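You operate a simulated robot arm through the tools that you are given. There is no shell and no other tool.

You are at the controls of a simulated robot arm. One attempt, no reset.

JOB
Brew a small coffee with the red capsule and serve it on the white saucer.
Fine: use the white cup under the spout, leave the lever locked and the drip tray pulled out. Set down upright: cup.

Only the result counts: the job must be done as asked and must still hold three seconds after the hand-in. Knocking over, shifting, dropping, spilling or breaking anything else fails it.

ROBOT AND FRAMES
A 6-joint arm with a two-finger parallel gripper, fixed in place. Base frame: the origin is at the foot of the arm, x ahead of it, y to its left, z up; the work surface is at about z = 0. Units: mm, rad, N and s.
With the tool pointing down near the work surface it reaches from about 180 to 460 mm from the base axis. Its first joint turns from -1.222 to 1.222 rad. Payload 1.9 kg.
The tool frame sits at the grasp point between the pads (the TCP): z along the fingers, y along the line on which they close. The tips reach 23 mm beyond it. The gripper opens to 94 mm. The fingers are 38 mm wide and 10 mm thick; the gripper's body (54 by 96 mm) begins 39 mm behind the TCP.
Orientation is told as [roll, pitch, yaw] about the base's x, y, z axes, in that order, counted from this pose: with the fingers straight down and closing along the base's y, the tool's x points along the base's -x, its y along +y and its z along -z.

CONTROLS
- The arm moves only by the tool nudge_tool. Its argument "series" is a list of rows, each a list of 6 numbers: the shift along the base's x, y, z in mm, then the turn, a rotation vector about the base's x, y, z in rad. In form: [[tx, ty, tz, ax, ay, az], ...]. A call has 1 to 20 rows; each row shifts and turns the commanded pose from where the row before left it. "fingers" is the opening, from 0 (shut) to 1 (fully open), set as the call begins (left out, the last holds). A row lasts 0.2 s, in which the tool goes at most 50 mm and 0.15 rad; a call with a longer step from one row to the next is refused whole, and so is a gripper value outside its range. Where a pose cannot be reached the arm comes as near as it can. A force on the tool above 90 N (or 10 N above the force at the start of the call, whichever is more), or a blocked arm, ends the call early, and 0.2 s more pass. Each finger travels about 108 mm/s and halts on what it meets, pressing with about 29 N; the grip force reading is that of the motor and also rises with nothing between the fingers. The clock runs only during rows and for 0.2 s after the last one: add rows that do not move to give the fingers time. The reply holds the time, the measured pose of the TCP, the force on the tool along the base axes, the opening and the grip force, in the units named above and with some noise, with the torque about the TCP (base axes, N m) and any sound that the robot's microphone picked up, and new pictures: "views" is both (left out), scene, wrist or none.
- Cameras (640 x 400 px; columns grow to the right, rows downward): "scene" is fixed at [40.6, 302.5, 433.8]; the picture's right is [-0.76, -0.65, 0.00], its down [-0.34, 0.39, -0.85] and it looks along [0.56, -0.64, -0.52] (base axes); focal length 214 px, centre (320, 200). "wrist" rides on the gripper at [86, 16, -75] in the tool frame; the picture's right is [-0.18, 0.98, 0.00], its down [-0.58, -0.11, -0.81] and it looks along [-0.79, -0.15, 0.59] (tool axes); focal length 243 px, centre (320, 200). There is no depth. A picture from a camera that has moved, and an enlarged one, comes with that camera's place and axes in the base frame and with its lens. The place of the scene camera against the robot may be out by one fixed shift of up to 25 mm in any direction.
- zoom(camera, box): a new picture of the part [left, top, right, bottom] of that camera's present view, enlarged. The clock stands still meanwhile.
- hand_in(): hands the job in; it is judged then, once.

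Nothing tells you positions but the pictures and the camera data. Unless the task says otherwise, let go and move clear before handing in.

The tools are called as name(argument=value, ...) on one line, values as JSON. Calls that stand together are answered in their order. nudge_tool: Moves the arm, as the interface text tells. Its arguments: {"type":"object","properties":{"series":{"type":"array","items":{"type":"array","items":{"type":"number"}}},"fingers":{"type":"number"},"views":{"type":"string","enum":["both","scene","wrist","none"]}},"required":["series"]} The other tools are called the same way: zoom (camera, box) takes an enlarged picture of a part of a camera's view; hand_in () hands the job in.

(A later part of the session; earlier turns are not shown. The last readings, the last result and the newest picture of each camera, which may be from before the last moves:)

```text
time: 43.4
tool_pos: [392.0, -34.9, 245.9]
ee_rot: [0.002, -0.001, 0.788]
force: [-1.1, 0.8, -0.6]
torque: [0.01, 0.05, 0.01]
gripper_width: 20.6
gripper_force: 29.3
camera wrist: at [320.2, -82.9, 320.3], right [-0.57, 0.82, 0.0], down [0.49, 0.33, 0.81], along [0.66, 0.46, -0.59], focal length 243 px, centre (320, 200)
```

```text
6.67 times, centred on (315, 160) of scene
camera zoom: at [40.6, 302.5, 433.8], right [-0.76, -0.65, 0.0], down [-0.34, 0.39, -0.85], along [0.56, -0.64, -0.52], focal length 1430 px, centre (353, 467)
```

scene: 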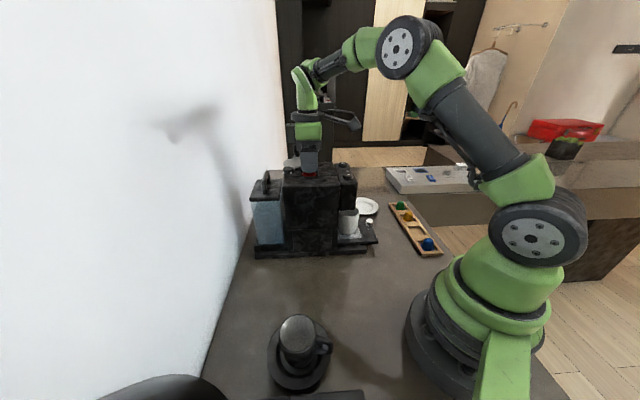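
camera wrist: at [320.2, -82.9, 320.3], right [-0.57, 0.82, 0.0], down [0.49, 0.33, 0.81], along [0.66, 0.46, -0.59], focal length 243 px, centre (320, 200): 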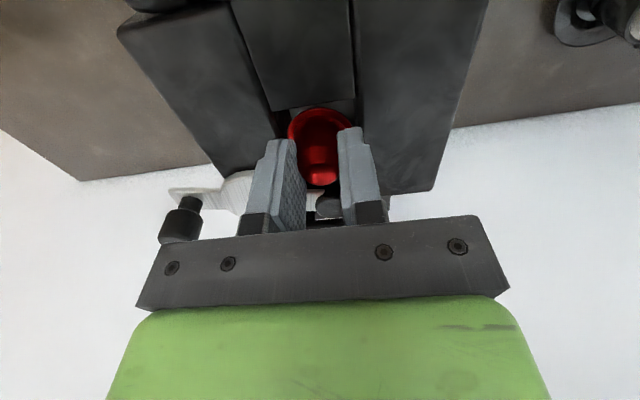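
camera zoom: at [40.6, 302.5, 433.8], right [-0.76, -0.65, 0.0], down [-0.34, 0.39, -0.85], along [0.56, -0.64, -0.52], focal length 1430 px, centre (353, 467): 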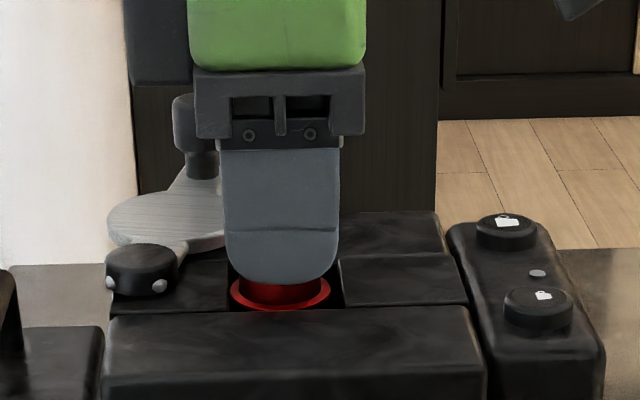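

nudge_tool(series=[[0, 0, -3, 0, 0, 0], [0, 0, -3, 0, 0, 0], [0, 0, 0, 0, 0, 0]], views="none")

nudge_tool(series=[[0, 0, 0, 0, 0, 0], [0, 0, 0, 0, 0, 0], [0, 0, 0, 0, 0, 0]], fingers=0.36, views="both")

zoom(camera="wrist", box=[220, 20, 420, 200])

zoom(camera="scene", box=[270, 130, 360, 190])

```text
time: 44.2
tool_pos: [390.8, -32.0, 239.9]
ee_rot: [0.004, 0.0, 0.789]
force: [-0.4, -0.2, 0.1]
torque: [-0.01, -0.01, 0.02]
gripper_width: 19.8
gripper_force: 28.5
```

```text
time: 45.0
tool_pos: [392.1, -32.8, 240.2]
ee_rot: [0.004, 0.0, 0.788]
force: [-0.1, 1.1, 0.2]
torque: [-0.03, -0.03, -0.01]
gripper_width: 33.9
gripper_force: 0.3
camera wrist: at [320.3, -82.8, 314.6], right [-0.57, 0.82, 0.0], down [0.49, 0.33, 0.81], along [0.66, 0.46, -0.59], focal length 243 px, centre (320, 200)
```

scene: 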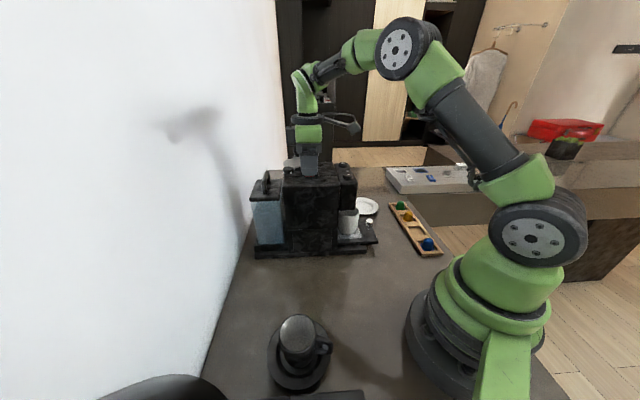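
wrist: 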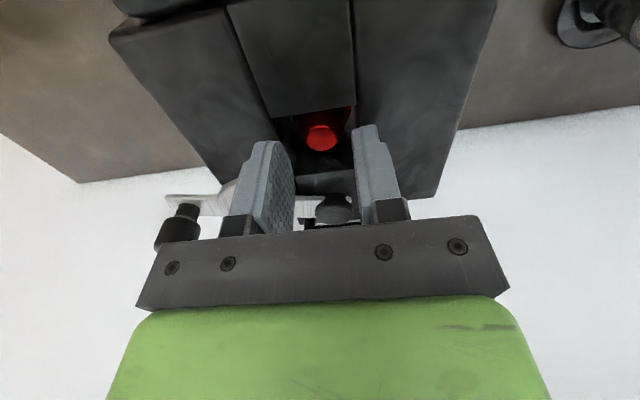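

```text
2.22 times, centred on (320, 110) of wrist
camera zoom: at [320.3, -82.8, 314.6], right [-0.57, 0.82, 0.0], down [0.49, 0.33, 0.81], along [0.66, 0.46, -0.59], focal length 539 px, centre (320, 400)
```

zoom: 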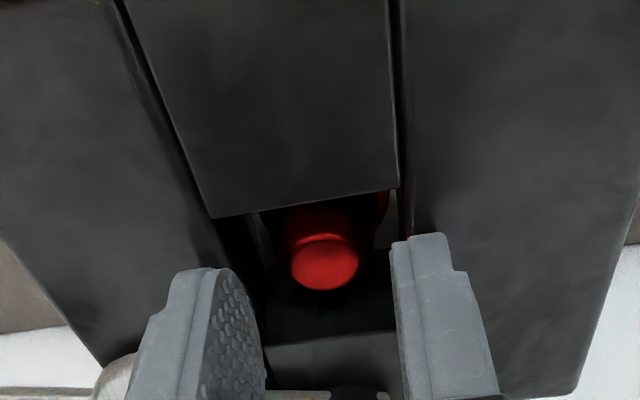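

```text
6.67 times, centred on (315, 160) of scene
camera zoom: at [40.6, 302.5, 433.8], right [-0.76, -0.65, 0.0], down [-0.34, 0.39, -0.85], along [0.56, -0.64, -0.52], focal length 1430 px, centre (353, 467)
```

zoom: 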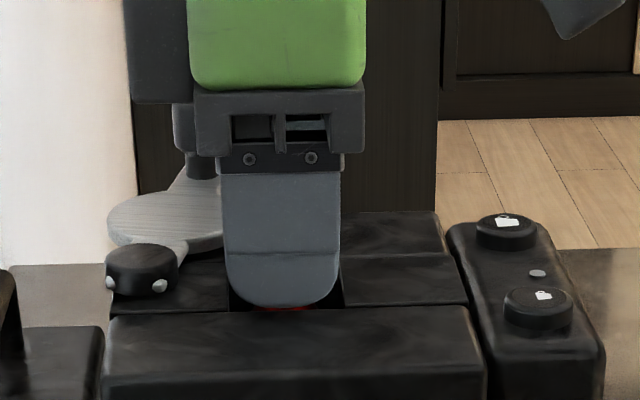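

The capsule dropped upright into the chamber with its top below the rim. I'll rise clear, then tilt the tool outwards to reach the lever knob and swing it back.

nudge_tool(series=[[0, 0, 20, 0, 0, 0], [0, 0, 25, 0, 0, 0], [0, -5, 15, 0, 0, -0.131], [0, -5, 0, 0, 0, -0.131], [0, -5, 0, 0, 0, -0.131], [0, -5, 0, 0, 0, -0.131], [0, -5, 0, 0, 0, -0.131], [0, -5, 0, 0, 0, -0.133], [0, 0, 0, 0, -0.12, 0], [0, 0, 0, 0, -0.12, 0], [0, 0, 0, 0, -0.12, 0], [0, 0, 0, 0, -0.12, 0], [0, 0, 0, 0, -0.12, 0], [0, 0, 0, 0, 0, 0]], fingers=0.6, views="both")

zoom(camera="wrist", box=[200, 0, 520, 220])

zoom(camera="scene", box=[270, 130, 360, 190])

```text
time: 48.0
tool_pos: [391.3, -62.5, 299.1]
ee_rot: [0.003, -0.601, -0.001]
force: [-0.6, -0.9, 1.0]
torque: [0.03, -0.01, 0.01]
gripper_width: 56.2
gripper_force: 0.0
camera wrist: at [278.9, -46.5, 312.3], right [0.15, 0.98, 0.11], down [0.02, -0.11, 0.99], along [0.99, -0.15, -0.04], focal length 243 px, centre (320, 200)
```

scene: 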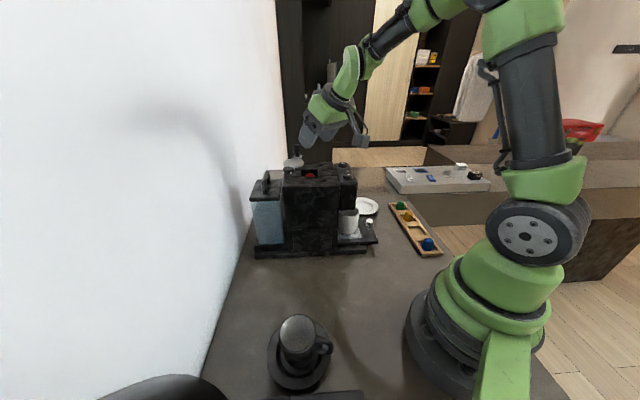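
wrist: 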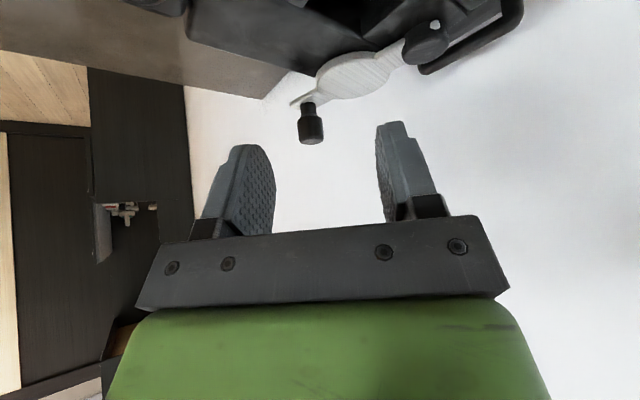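

```text
1.82 times, centred on (360, 110) of wrist
camera zoom: at [278.9, -46.5, 312.3], right [0.15, 0.98, 0.11], down [0.02, -0.11, 0.99], along [0.99, -0.15, -0.04], focal length 441 px, centre (247, 364)
```

zoom: 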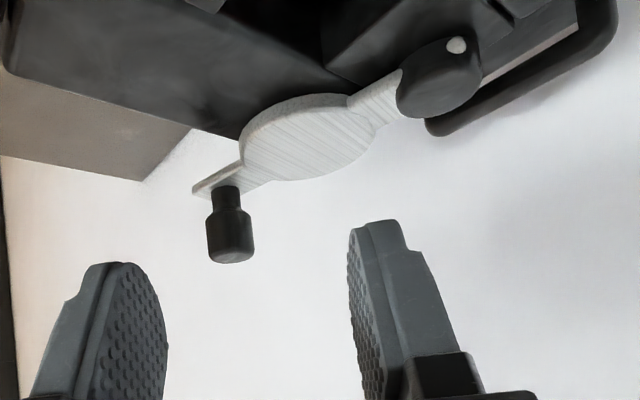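

```text
6.67 times, centred on (315, 160) of scene
camera zoom: at [40.6, 302.5, 433.8], right [-0.76, -0.65, 0.0], down [-0.34, 0.39, -0.85], along [0.56, -0.64, -0.52], focal length 1430 px, centre (353, 467)
```

zoom: 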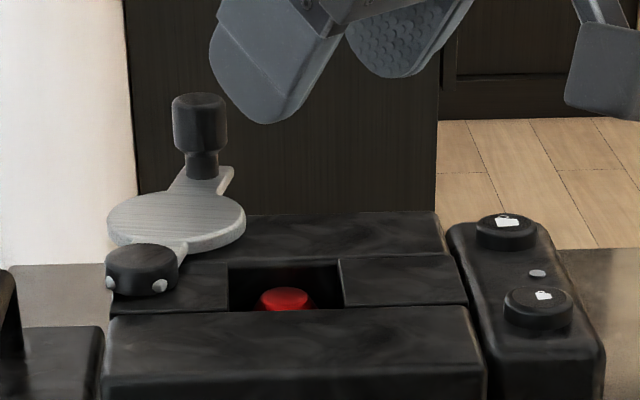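

The knob is now near (484, -80) and the pivot fits to about (431, 8) with radius 102. I'll approach along the tilted tool axis with the fingers straddling the knob.

nudge_tool(series=[[20, -6, 2, 0, 0, 0], [20, -6, 2, 0, 0, 0], [18.7, -5, 0.5, 0, 0, 0], [0, 0, 0, 0, 0, 0]], views="none")

nudge_tool(series=[[14, 0, -20, 0, 0, 0], [12, 0, -17.5, 0, 0, 0], [0, 0, 0, 0, 0, 0]], views="both")

zoom(camera="wrist", box=[200, 20, 440, 220])

zoom(camera="scene", box=[270, 130, 360, 190])

```text
time: 49.0
tool_pos: [450.6, -79.3, 303.9]
ee_rot: [0.003, -0.599, 0.001]
force: [-0.3, 0.3, 0.7]
torque: [-0.02, 0.0, -0.01]
gripper_width: 56.4
gripper_force: 0.1
```

```text
time: 49.8
tool_pos: [477.5, -78.9, 267.9]
ee_rot: [0.001, -0.6, 0.001]
force: [1.1, -0.1, -0.1]
torque: [0.03, 0.01, -0.02]
gripper_width: 56.3
gripper_force: 0.1
camera wrist: at [364.4, -63.2, 280.1], right [0.15, 0.98, 0.11], down [0.02, -0.11, 0.99], along [0.99, -0.15, -0.04], focal length 243 px, centre (320, 200)
```

scene: 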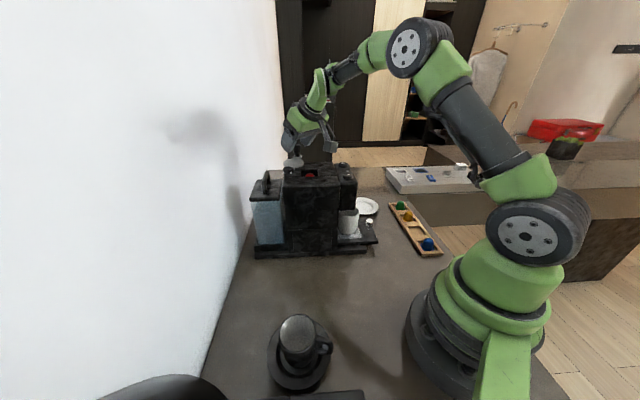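
wrist: 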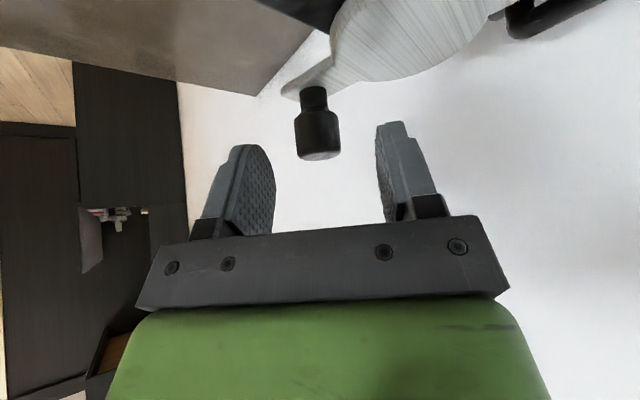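

```text
2.00 times, centred on (320, 120) of wrist
camera zoom: at [364.4, -63.2, 280.1], right [0.15, 0.98, 0.11], down [0.02, -0.11, 0.99], along [0.99, -0.15, -0.04], focal length 485 px, centre (320, 360)
```

zoom: 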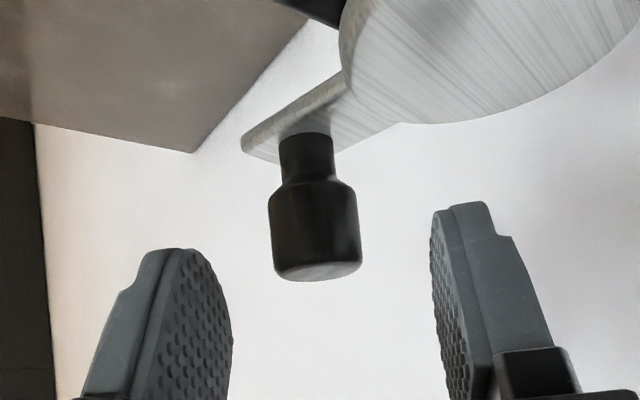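

```text
6.67 times, centred on (315, 160) of scene
camera zoom: at [40.6, 302.5, 433.8], right [-0.76, -0.65, 0.0], down [-0.34, 0.39, -0.85], along [0.56, -0.64, -0.52], focal length 1430 px, centre (353, 467)
```

zoom: 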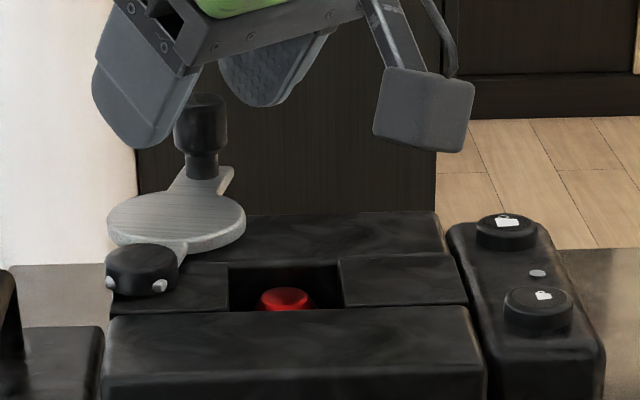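

nudge_tool(series=[[0, 1, -6, 0, 0, 0], [0, 0.5, -5, 0, 0, 0], [0, 0, 0, 0, 0, 0]], views="none")

nudge_tool(series=[[0, 0, 0, 0, 0, 0], [0, 0, 0, 0, 0, 0], [0, 0, 0, 0, 0, 0]], fingers=0, views="both")

zoom(camera="wrist", box=[200, 20, 440, 220])

zoom(camera="scene", box=[270, 130, 360, 190])

```text
time: 50.6
tool_pos: [477.0, -77.9, 255.7]
ee_rot: [0.004, -0.6, 0.001]
force: [0.2, 0.6, 0.4]
torque: [0.01, -0.03, 0.01]
gripper_width: 56.1
gripper_force: 0.2
```

```text
time: 51.4
tool_pos: [476.0, -79.0, 256.4]
ee_rot: [0.001, -0.601, -0.001]
force: [2.0, -4.7, -3.2]
torque: [-0.09, -0.04, 0.06]
gripper_width: 20.9
gripper_force: 45.2
camera wrist: at [363.6, -62.3, 268.6], right [0.15, 0.98, 0.11], down [0.02, -0.11, 0.99], along [0.99, -0.15, -0.04], focal length 243 px, centre (320, 200)
```

scene: 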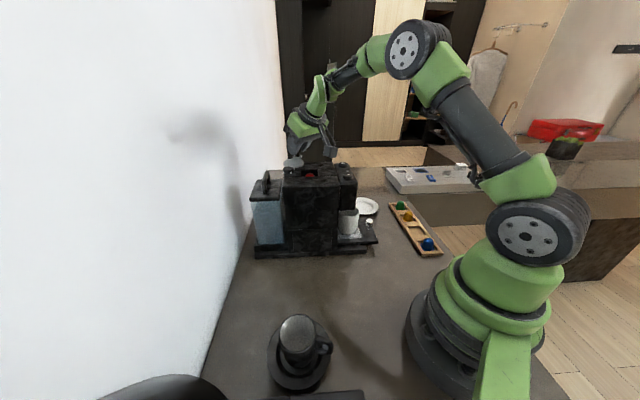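
wrist: 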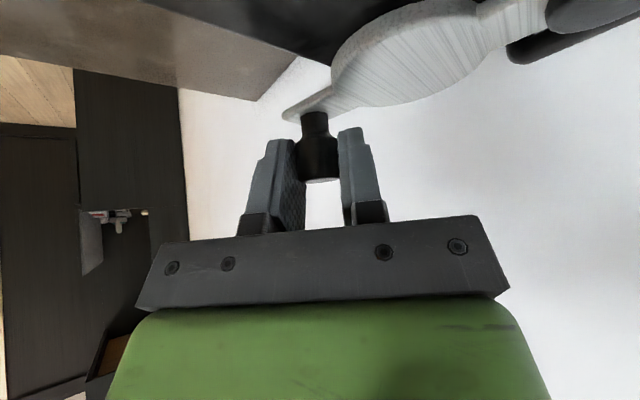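

```text
2.00 times, centred on (320, 120) of wrist
camera zoom: at [363.6, -62.3, 268.6], right [0.15, 0.98, 0.11], down [0.02, -0.11, 0.99], along [0.99, -0.15, -0.04], focal length 485 px, centre (320, 360)
```

zoom: 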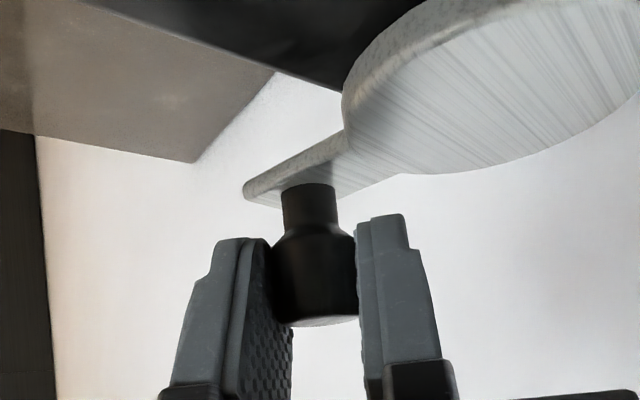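

```text
6.67 times, centred on (315, 160) of scene
camera zoom: at [40.6, 302.5, 433.9], right [-0.76, -0.65, 0.0], down [-0.34, 0.39, -0.85], along [0.56, -0.64, -0.52], focal length 1430 px, centre (353, 467)
```

zoom: 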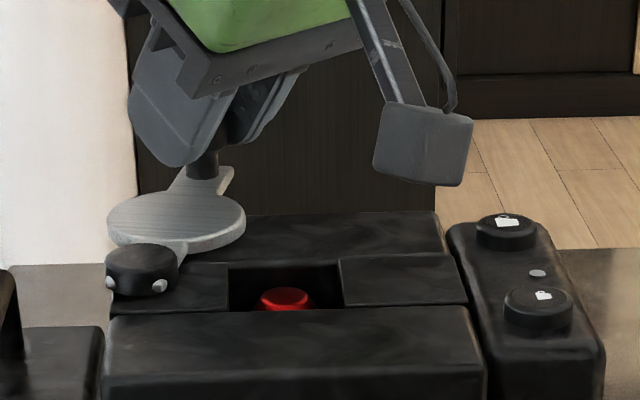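

The knob is gripped at 21 mm. I'll swing the lever back along the arc, checking forces on the way.

nudge_tool(series=[[-10, -5.3, 0, 0, 0, 0], [-9.5, -3.9, 0, 0, 0, 0], [-9.9, -2.8, 0, 0, 0, 0], [0, 0, 0, 0, 0, 0]], views="none")

nudge_tool(series=[[-10.1, -1.8, 0, 0, 0, 0], [-10.2, -0.7, 0, 0, 0, 0], [0, 0, 0, 0, 0, 0]], views="both")

zoom(camera="scene", box=[270, 130, 360, 190])

```text
time: 52.4
tool_pos: [447.2, -91.3, 255.5]
ee_rot: [0.002, -0.602, 0.0]
force: [2.3, -9.5, -2.4]
torque: [-0.07, -0.3, -0.07]
gripper_width: 21.0
gripper_force: 45.5
```

```text
time: 53.2
tool_pos: [426.2, -94.3, 256.6]
ee_rot: [-0.001, -0.602, 0.0]
force: [2.8, -20.5, 0.6]
torque: [-0.27, -0.07, -0.27]
gripper_width: 21.1
gripper_force: 44.7
camera wrist: at [313.9, -77.5, 268.5], right [0.15, 0.98, 0.1], down [0.02, -0.11, 0.99], along [0.99, -0.15, -0.04], focal length 243 px, centre (320, 200)
```

scene: 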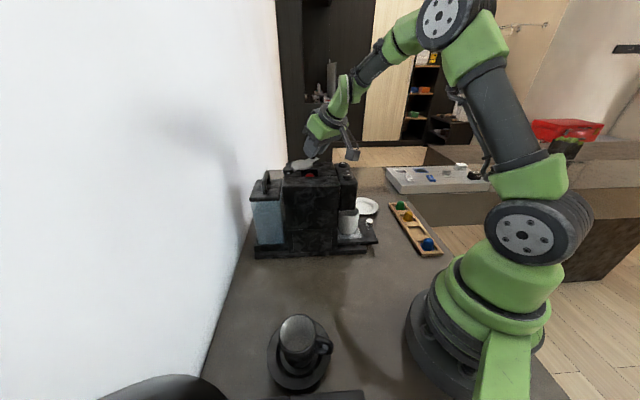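
wrist: 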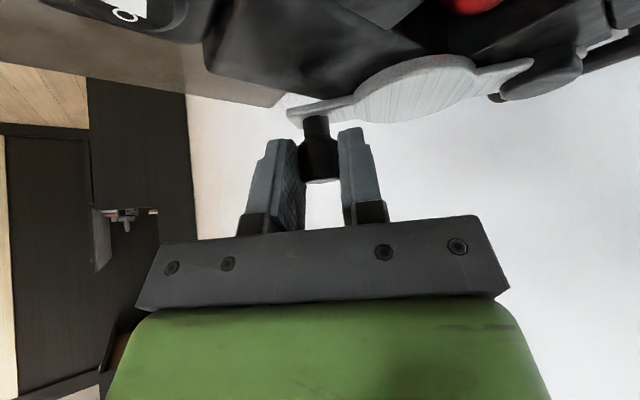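

```text
6.67 times, centred on (315, 160) of scene
camera zoom: at [40.6, 302.5, 433.9], right [-0.76, -0.65, 0.0], down [-0.34, 0.39, -0.85], along [0.56, -0.64, -0.52], focal length 1430 px, centre (353, 467)
```

zoom: 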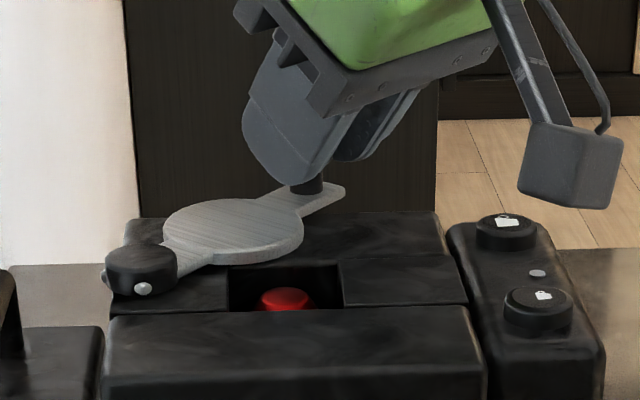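

nudge_tool(series=[[-10.2, -1.2, 0, 0, 0, 0], [-10.2, 1.2, 0, 0, 0, 0], [-9.9, 2.5, 0, 0, 0, 0], [0, 0, 0, 0, 0, 0]], views="none")

nudge_tool(series=[[-9.7, 3.5, 0, 0, 0, 0], [-9.2, 4.5, 0, 0, 0, 0], [0, 0, 0, 0, 0, 0]], views="both")

zoom(camera="scene", box=[270, 130, 360, 190])

```text
time: 54.2
tool_pos: [396.8, -93.0, 255.5]
ee_rot: [-0.002, -0.602, 0.0]
force: [-7.2, -33.4, 14.1]
torque: [-0.57, 0.17, -0.42]
gripper_width: 21.3
gripper_force: 45.2
```

```text
time: 55.0
tool_pos: [376.9, -86.9, 255.2]
ee_rot: [-0.006, -0.605, -0.005]
force: [-22.5, -57.3, 15.0]
torque: [-1.11, 0.3, -0.77]
gripper_width: 21.1
gripper_force: 45.4
camera wrist: at [264.5, -69.4, 268.0], right [0.16, 0.98, 0.1], down [0.02, -0.1, 0.99], along [0.99, -0.16, -0.04], focal length 243 px, centre (320, 200)
```

scene: 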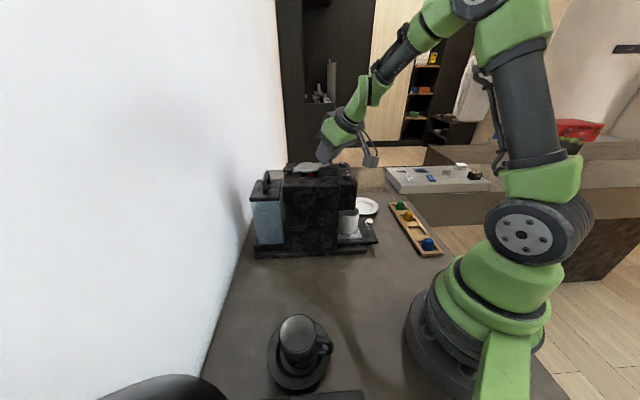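
wrist: 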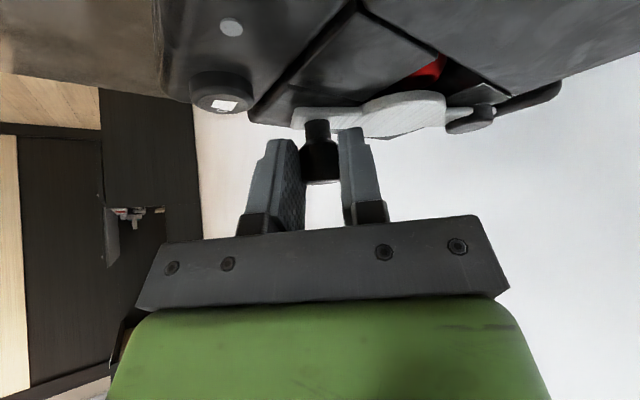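

```text
6.67 times, centred on (315, 160) of scene
camera zoom: at [40.5, 302.4, 433.9], right [-0.76, -0.65, 0.0], down [-0.34, 0.39, -0.85], along [0.56, -0.64, -0.52], focal length 1430 px, centre (353, 467)
```

zoom: 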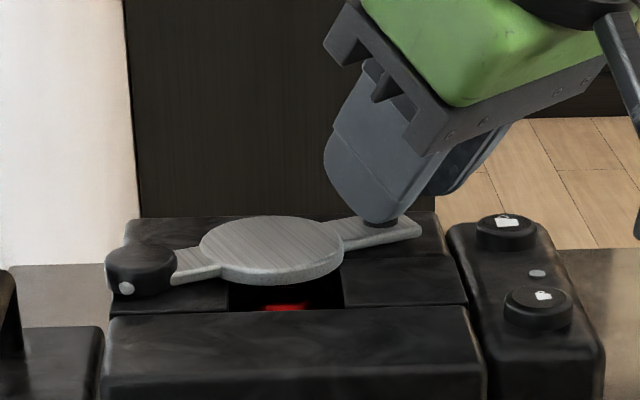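

The lever is back to about 20°, but the grip is slipping along x in this tilted pose and side forces are building up. I'll release and regrip with the tool vertical at 45°, so that the push direction is form-fit.

nudge_tool(series=[[2, -2.5, 0, 0, 0, 0], [0, 0, 0, 0, 0, 0]], views="none")

nudge_tool(series=[[0, 0, 0, 0, 0, 0], [0, 0, 0, 0, 0, 0], [-14, 0, 20, 0, 0, 0], [-14, 0, 20, 0, 0, 0], [-10, 0, 20, 0, 0, 0], [0, 0, 0, 0, 0.12, 0], [0, 0, 0, 0, 0.12, 0], [0, 0, 0, 0, 0.12, 0], [0, 0, 0, 0, 0.12, 0], [0, 0, 0, 0, 0.12, 0], [8, 0, 0, 0, 0, 0.131], [8, 0, 0, 0, 0, 0.131], [8, 0, 0, 0, 0, 0.131], [8, 0, 0, 0, 0, 0.131], [0, 0, 0, 0, 0, 0.131], [0, 0, 0, 0, 0, 0.13], [0, 0, 0, 0, 0, 0]], fingers=0.6, views="both")

zoom(camera="wrist", box=[200, 0, 440, 220])

zoom(camera="scene", box=[270, 130, 360, 190])

```text
time: 55.6
tool_pos: [379.4, -87.4, 256.3]
ee_rot: [-0.003, -0.602, -0.003]
force: [-17.3, -44.4, 7.7]
torque: [-0.9, -0.07, -0.57]
gripper_width: 21.5
gripper_force: 45.3
```

```text
time: 59.2
tool_pos: [373.1, -85.4, 316.3]
ee_rot: [0.004, 0.001, 0.787]
force: [-0.6, -0.9, -0.8]
torque: [0.01, 0.03, -0.02]
gripper_width: 56.4
gripper_force: 0.1
camera wrist: at [302.1, -134.9, 390.5], right [-0.57, 0.82, 0.0], down [0.49, 0.33, 0.81], along [0.66, 0.46, -0.59], focal length 243 px, centre (320, 200)
```

scene: 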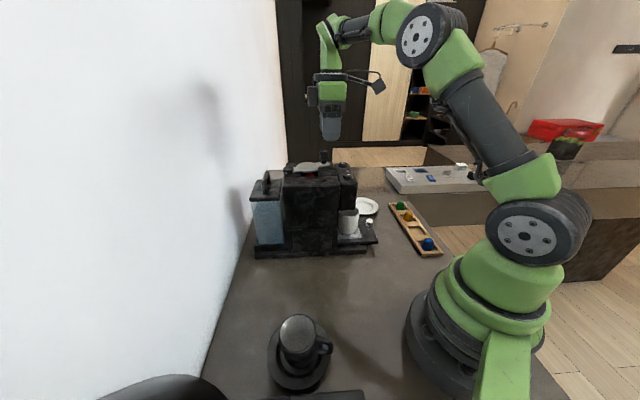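
wrist: 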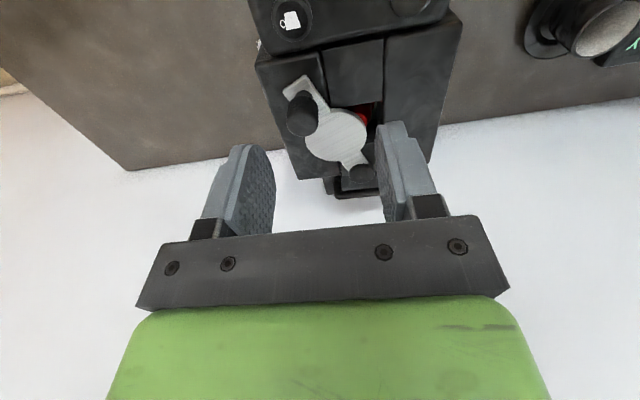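

```text
1.82 times, centred on (320, 110) of wrist
camera zoom: at [302.1, -134.9, 390.5], right [-0.57, 0.82, 0.0], down [0.49, 0.33, 0.81], along [0.66, 0.46, -0.59], focal length 441 px, centre (320, 364)
```

zoom: 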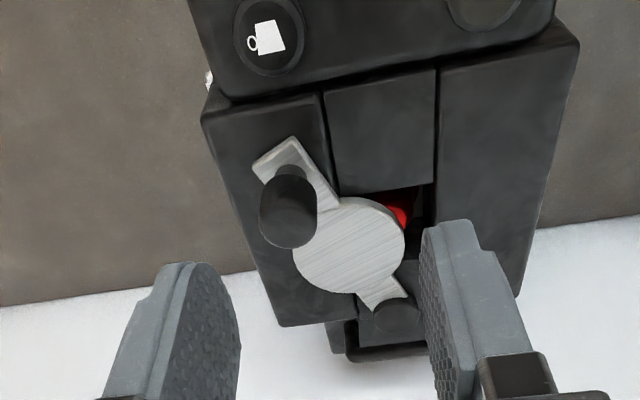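

```text
6.67 times, centred on (315, 160) of scene
camera zoom: at [40.6, 302.5, 433.8], right [-0.76, -0.65, 0.0], down [-0.34, 0.39, -0.85], along [0.56, -0.64, -0.52], focal length 1430 px, centre (353, 467)
```

zoom: 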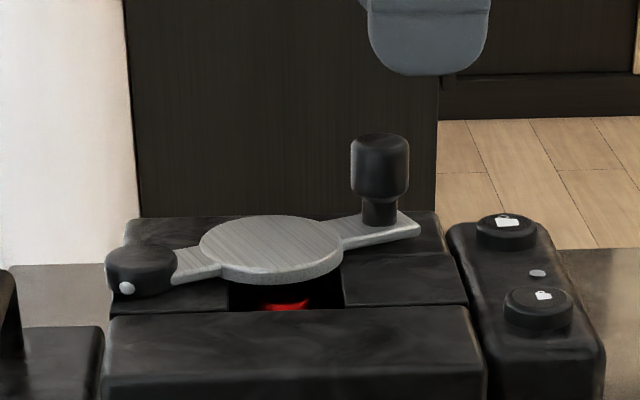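

The knob is at about (390.5, -88), with the lever at roughly 22°. I'll descend over it with the tool vertical and grip.

nudge_tool(series=[[17.4, -2.8, 0, 0, 0, 0], [0, 0, -22, 0, 0, 0], [0, 0, -22, 0, 0, 0], [0, 0, -21, 0, 0, 0], [0, 0, 0, 0, 0, 0]], views="none")

nudge_tool(series=[[0, 0, 0, 0, 0, 0], [0, 0, 0, 0, 0, 0], [0, 0, 0, 0, 0, 0]], fingers=0, views="both")

zoom(camera="wrist", box=[200, 20, 440, 240])

```text
time: 60.4
tool_pos: [390.4, -87.0, 249.9]
ee_rot: [0.003, -0.001, 0.786]
force: [0.0, -0.1, -0.7]
torque: [0.01, 0.0, 0.0]
gripper_width: 56.5
gripper_force: 0.0
```

```text
time: 61.2
tool_pos: [391.0, -87.7, 250.5]
ee_rot: [0.004, 0.001, 0.785]
force: [1.6, -0.2, -3.6]
torque: [0.16, -0.29, -0.16]
gripper_width: 21.0
gripper_force: 44.7
camera wrist: at [319.0, -137.7, 325.3], right [-0.56, 0.83, 0.0], down [0.49, 0.33, 0.81], along [0.66, 0.46, -0.59], focal length 243 px, centre (320, 200)
```

scene: 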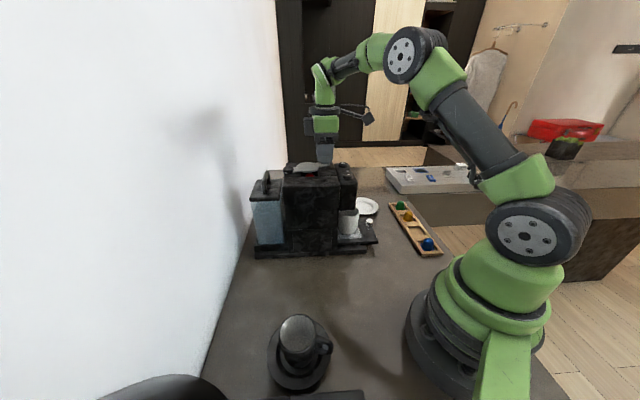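
wrist: 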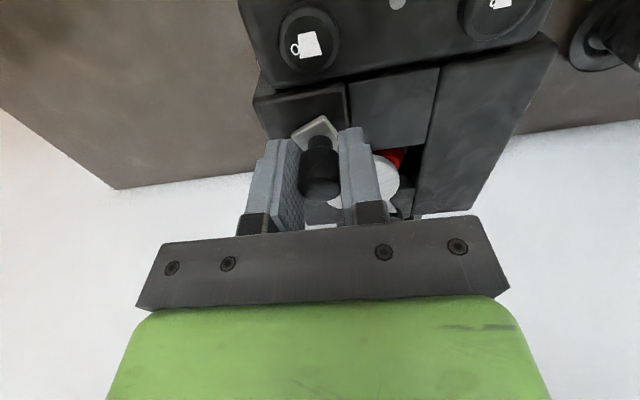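

```text
1.82 times, centred on (320, 130) of wrist
camera zoom: at [319.0, -137.7, 325.3], right [-0.56, 0.83, 0.0], down [0.49, 0.33, 0.81], along [0.66, 0.46, -0.59], focal length 441 px, centre (320, 327)
```

zoom: 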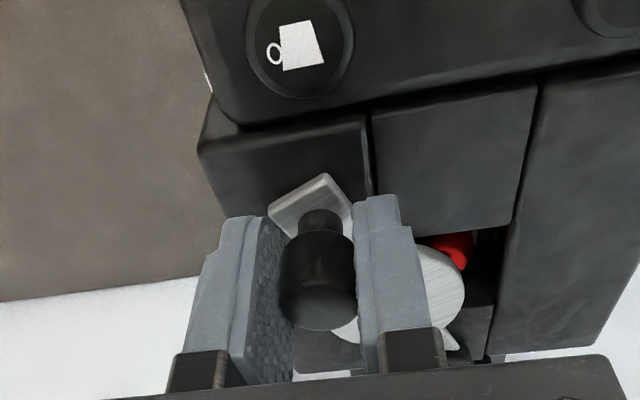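

nudge_tool(series=[[-6, 3.0, 0, 0, 0, 0], [-7, 4.4, 0, 0, 0, 0], [-7.5, 5.4, 0, 0, 0, 0], [0, 0, 0, 0, 0, 0]], views="none")

nudge_tool(series=[[-3.2, 2.4, 0, 0, 0, 0], [-3.2, 2.5, 0, 0, 0, 0], [-2.4, 2.1, 0, 0, 0, 0], [0, 0, 0, 0, 0, 0]], views="none")

nudge_tool(series=[[-1.2, 1.1, 0, 0, 0, 0], [-1.2, 1.1, 0, 0, 0, 0], [0, 0, 0, 0, 0, 0]], views="both")

zoom(camera="wrist", box=[200, 20, 440, 240])

zoom(camera="scene", box=[270, 130, 360, 190])

```text
time: 62.2
tool_pos: [370.9, -74.8, 249.4]
ee_rot: [0.002, -0.001, 0.784]
force: [-7.1, -11.6, 11.1]
torque: [0.19, -0.25, -0.09]
gripper_width: 21.2
gripper_force: 45.1
```

```text
time: 63.2
tool_pos: [361.1, -66.8, 249.5]
ee_rot: [0.003, -0.003, 0.785]
force: [5.6, 1.0, 9.4]
torque: [0.07, -0.28, -0.25]
gripper_width: 21.2
gripper_force: 45.5
```

```text
time: 64.0
tool_pos: [358.9, -66.4, 249.9]
ee_rot: [0.003, -0.001, 0.784]
force: [7.4, 5.6, 3.6]
torque: [0.4, -0.45, -0.12]
gripper_width: 21.3
gripper_force: 44.7
camera wrist: at [287.7, -115.2, 325.1], right [-0.57, 0.82, 0.0], down [0.49, 0.33, 0.81], along [0.66, 0.46, -0.59], focal length 243 px, centre (320, 200)
```

scene: 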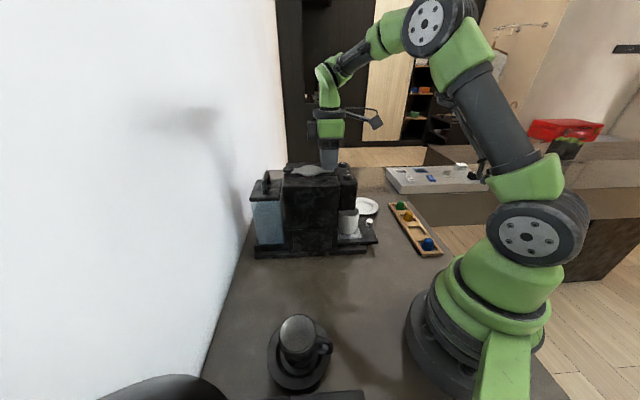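
wrist: 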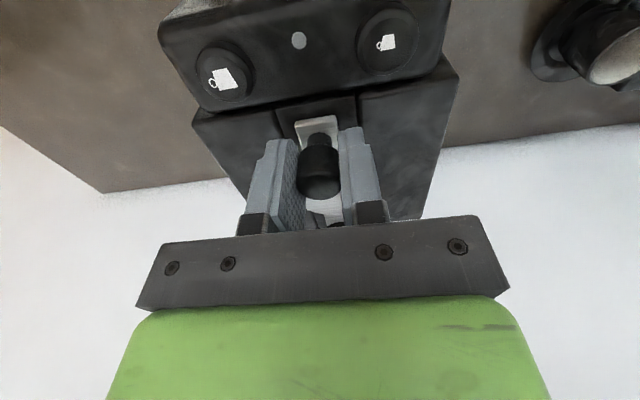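

```text
1.82 times, centred on (320, 130) of wrist
camera zoom: at [287.7, -115.2, 325.1], right [-0.57, 0.82, 0.0], down [0.49, 0.33, 0.81], along [0.66, 0.46, -0.59], focal length 441 px, centre (320, 327)
```

zoom: 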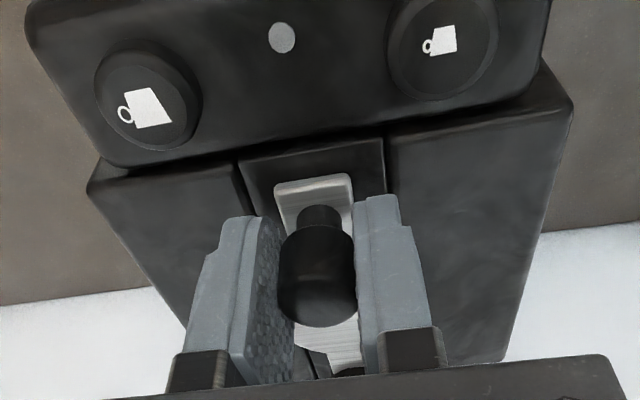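

```text
6.67 times, centred on (315, 160) of scene
camera zoom: at [40.6, 302.5, 433.8], right [-0.76, -0.65, 0.0], down [-0.34, 0.39, -0.85], along [0.56, -0.64, -0.52], focal length 1430 px, centre (353, 467)
```

zoom: 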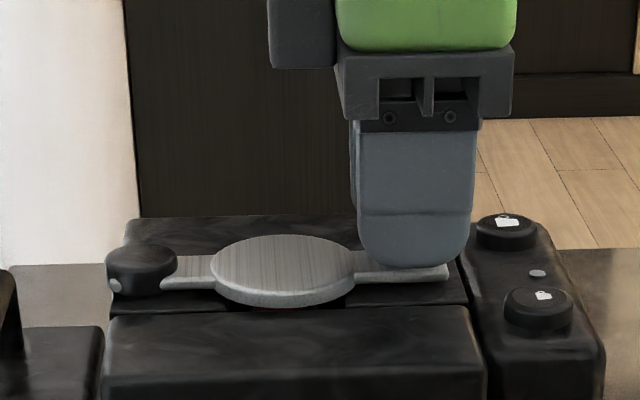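

nudge_tool(series=[[-1.0, 1.0, 0, 0, 0, 0], [-1.0, 1.0, 0, 0, 0, 0], [0, 0, 0, 0, 0, 0]], views="none")

nudge_tool(series=[[-1.0, 1.0, 0, 0, 0, 0], [0, 0, 0, 0, 0, 0]], views="none")

```text
time: 64.8
tool_pos: [357.6, -64.0, 249.6]
ee_rot: [-0.003, 0.0, 0.788]
force: [36.9, -4.7, -15.1]
torque: [0.05, -0.26, 0.02]
gripper_width: 21.5
gripper_force: 44.8
```

```text
time: 65.4
tool_pos: [359.3, -64.2, 250.4]
ee_rot: [-0.007, 0.0, 0.791]
force: [49.1, -16.3, -18.5]
torque: [-0.19, -0.2, 0.12]
gripper_width: 21.1
gripper_force: 45.2
```

The lever is hard against its closed stop, resisting with about 46 N. I'll release, rise and look.

nudge_tool(series=[[0, 0, 0, 0, 0, 0], [0, 0, 0, 0, 0, 0], [0, 0, 25, 0, 0, 0], [0, 0, 30, 0, 0, 0], [0, 0, 25, 0, 0, 0], [0, 0, 0, 0, 0, 0]], fingers=0.6, views="both")

zoom(camera="wrist", box=[200, 0, 440, 220])

zoom(camera="scene", box=[270, 130, 370, 200])

```text
time: 66.8
tool_pos: [357.7, -62.7, 331.3]
ee_rot: [0.003, 0.001, 0.785]
force: [0.4, -0.3, 0.7]
torque: [-0.04, -0.01, 0.0]
gripper_width: 56.4
gripper_force: 0.1
camera wrist: at [284.9, -112.0, 405.6], right [-0.56, 0.83, 0.0], down [0.49, 0.33, 0.81], along [0.66, 0.46, -0.59], focal length 243 px, centre (320, 200)
```

scene: 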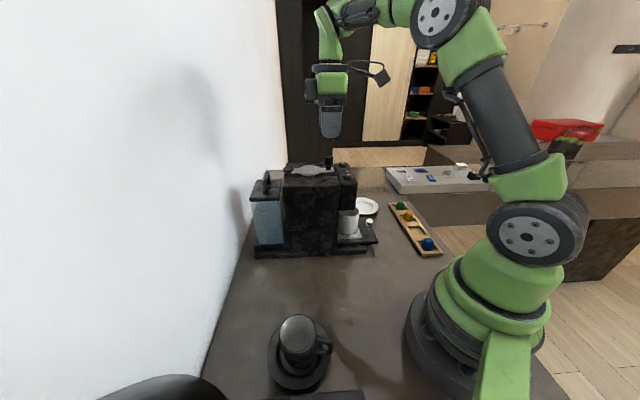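
wrist: 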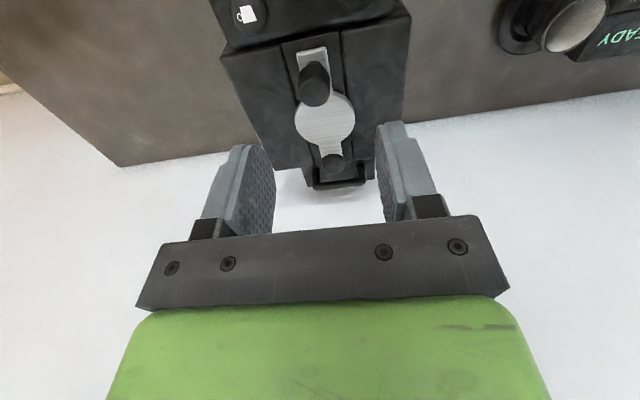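

```text
1.82 times, centred on (320, 110) of wrist
camera zoom: at [284.9, -112.0, 405.6], right [-0.56, 0.83, 0.0], down [0.49, 0.33, 0.81], along [0.66, 0.46, -0.59], focal length 441 px, centre (320, 364)
```

zoom: 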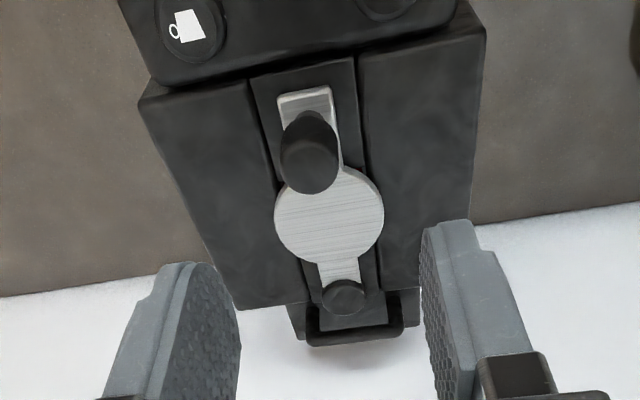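

```text
5.71 times, centred on (320, 165) of scene
camera zoom: at [40.6, 302.5, 433.8], right [-0.76, -0.65, 0.0], down [-0.34, 0.39, -0.85], along [0.56, -0.64, -0.52], focal length 1226 px, centre (320, 400)
```

zoom: 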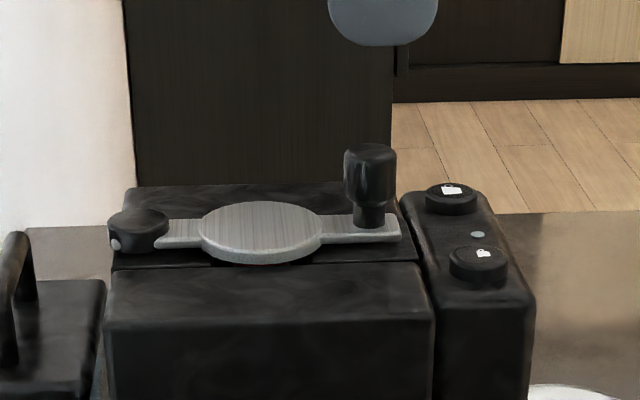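

The lever is closed and aligned, with the capsule beneath it. Before brewing I want to know the tray's state, so I'll go over its knob near (274, -149).

nudge_tool(series=[[-28, -28.7, 0, 0, 0, 0], [-28, -28.7, 0, 0, 0, 0], [-27.3, -28.7, 0, 0, 0, 0], [0, 0, -45, 0, 0, 0], [0, 0, -45, 0, 0, 0], [0, 0, -45, 0, 0, 0], [0, 0, -45, 0, 0, 0], [0, 0, -20, 0, 0, 0], [0, 0, 0, 0, 0, 0]], fingers=0.5, views="both")

zoom(camera="wrist", box=[200, 0, 440, 220])

```text
time: 68.8
tool_pos: [272.8, -149.4, 129.5]
ee_rot: [0.004, 0.0, 0.785]
force: [-0.5, -0.4, -0.4]
torque: [-0.01, -0.04, -0.03]
gripper_width: 47.2
gripper_force: 0.0
camera wrist: at [201.4, -198.5, 204.6], right [-0.56, 0.83, 0.0], down [0.49, 0.33, 0.81], along [0.66, 0.46, -0.59], focal length 243 px, centre (320, 200)
```

scene: 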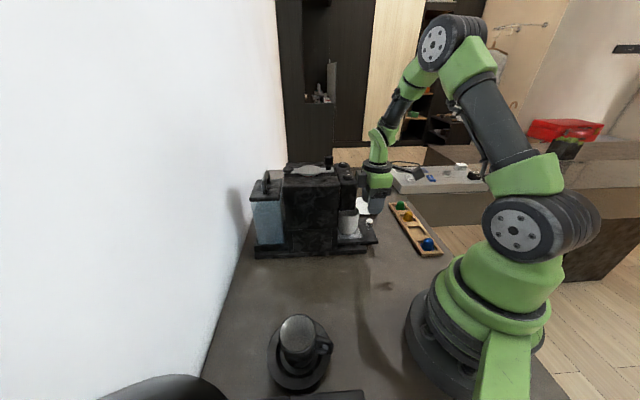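
wrist: 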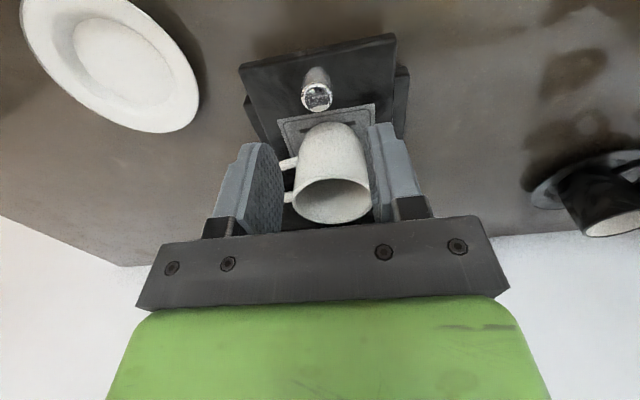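

```text
1.82 times, centred on (320, 110) of wrist
camera zoom: at [201.4, -198.5, 204.6], right [-0.56, 0.83, 0.0], down [0.49, 0.33, 0.81], along [0.66, 0.46, -0.59], focal length 441 px, centre (320, 364)
```

zoom: 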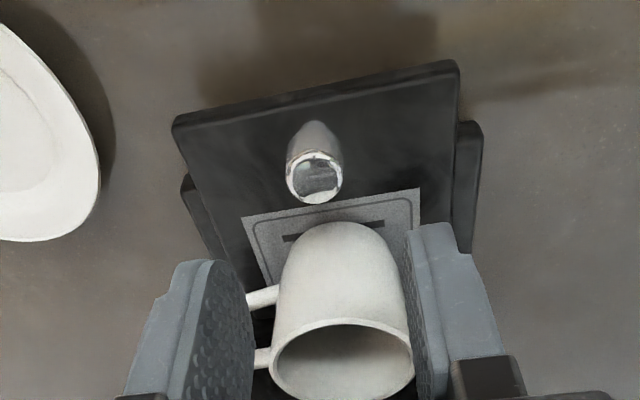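

The knob's top is at about (274.6, -150.5, 60). I'll descend over it and grip it, staying clear of the cup behind.

nudge_tool(series=[[1.2, -0.8, 0, 0, 0, 0], [0, 0, -20, 0, 0, 0], [0, 0, -20, 0, 0, 0], [0, 0, -19, 0, 0, 0], [0, 0, 0, 0, 0, 0]], views="both")

zoom(camera="wrist", box=[200, 40, 440, 240])

zoom(camera="scene", box=[330, 170, 400, 260])

```text
time: 70.0
tool_pos: [273.6, -150.0, 71.0]
ee_rot: [0.003, 0.001, 0.785]
force: [0.6, -0.1, 0.6]
torque: [-0.01, 0.01, 0.04]
gripper_width: 47.1
gripper_force: 0.1
camera wrist: at [202.3, -199.4, 146.0], right [-0.56, 0.83, 0.0], down [0.49, 0.33, 0.81], along [0.66, 0.46, -0.59], focal length 243 px, centre (320, 200)
```

scene: 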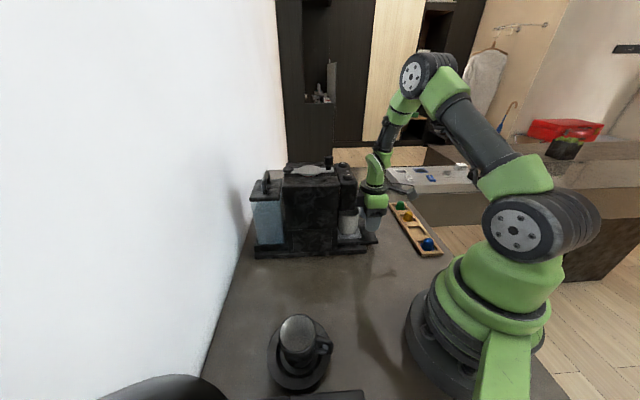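
wrist: 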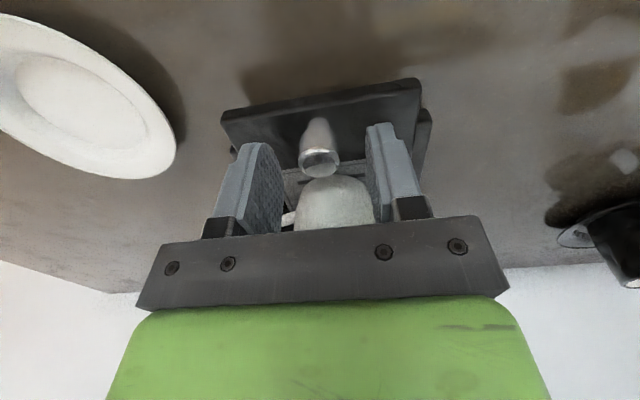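

```text
2.00 times, centred on (320, 140) of wrist
camera zoom: at [202.3, -199.4, 146.0], right [-0.56, 0.83, 0.0], down [0.49, 0.33, 0.81], along [0.66, 0.46, -0.59], focal length 485 px, centre (320, 320)
```

zoom: 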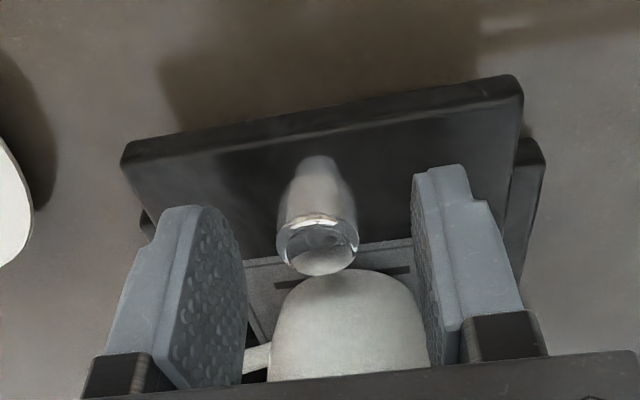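

```text
4.44 times, centred on (365, 215) of scene
camera zoom: at [40.6, 302.5, 433.8], right [-0.76, -0.65, 0.0], down [-0.34, 0.39, -0.85], along [0.56, -0.64, -0.52], focal length 953 px, centre (120, 133)
```

zoom: 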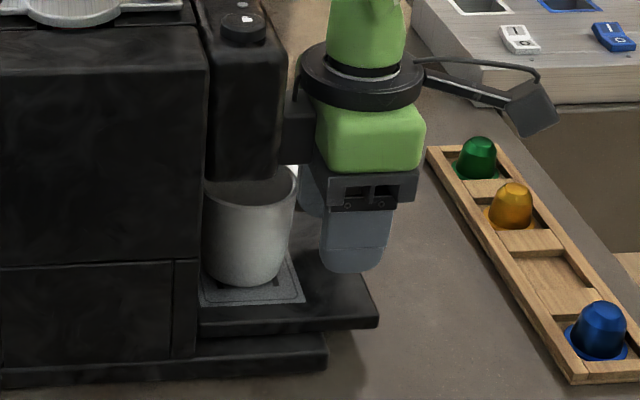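

nudge_tool(series=[[0, 0, 0, 0, 0, 0], [0, 0, 0, 0, 0, 0], [0, 0, 0, 0, 0, 0]], fingers=0, views="none")

nudge_tool(series=[[1, 1, 0, 0, 0, 0], [1, 1, 0, 0, 0, 0], [0, 0, 0, 0, 0, 0]], views="none")

```text
time: 70.8
tool_pos: [274.9, -149.4, 71.9]
ee_rot: [0.001, 0.0, 0.786]
force: [5.1, -6.0, -13.1]
torque: [-0.1, -0.14, -0.02]
gripper_width: 20.1
gripper_force: 44.4
```

```text
time: 71.6
tool_pos: [275.1, -149.3, 71.9]
ee_rot: [0.002, -0.001, 0.783]
force: [-22.5, -39.2, 0.8]
torque: [-0.98, 0.6, 0.0]
gripper_width: 20.3
gripper_force: 45.7
```

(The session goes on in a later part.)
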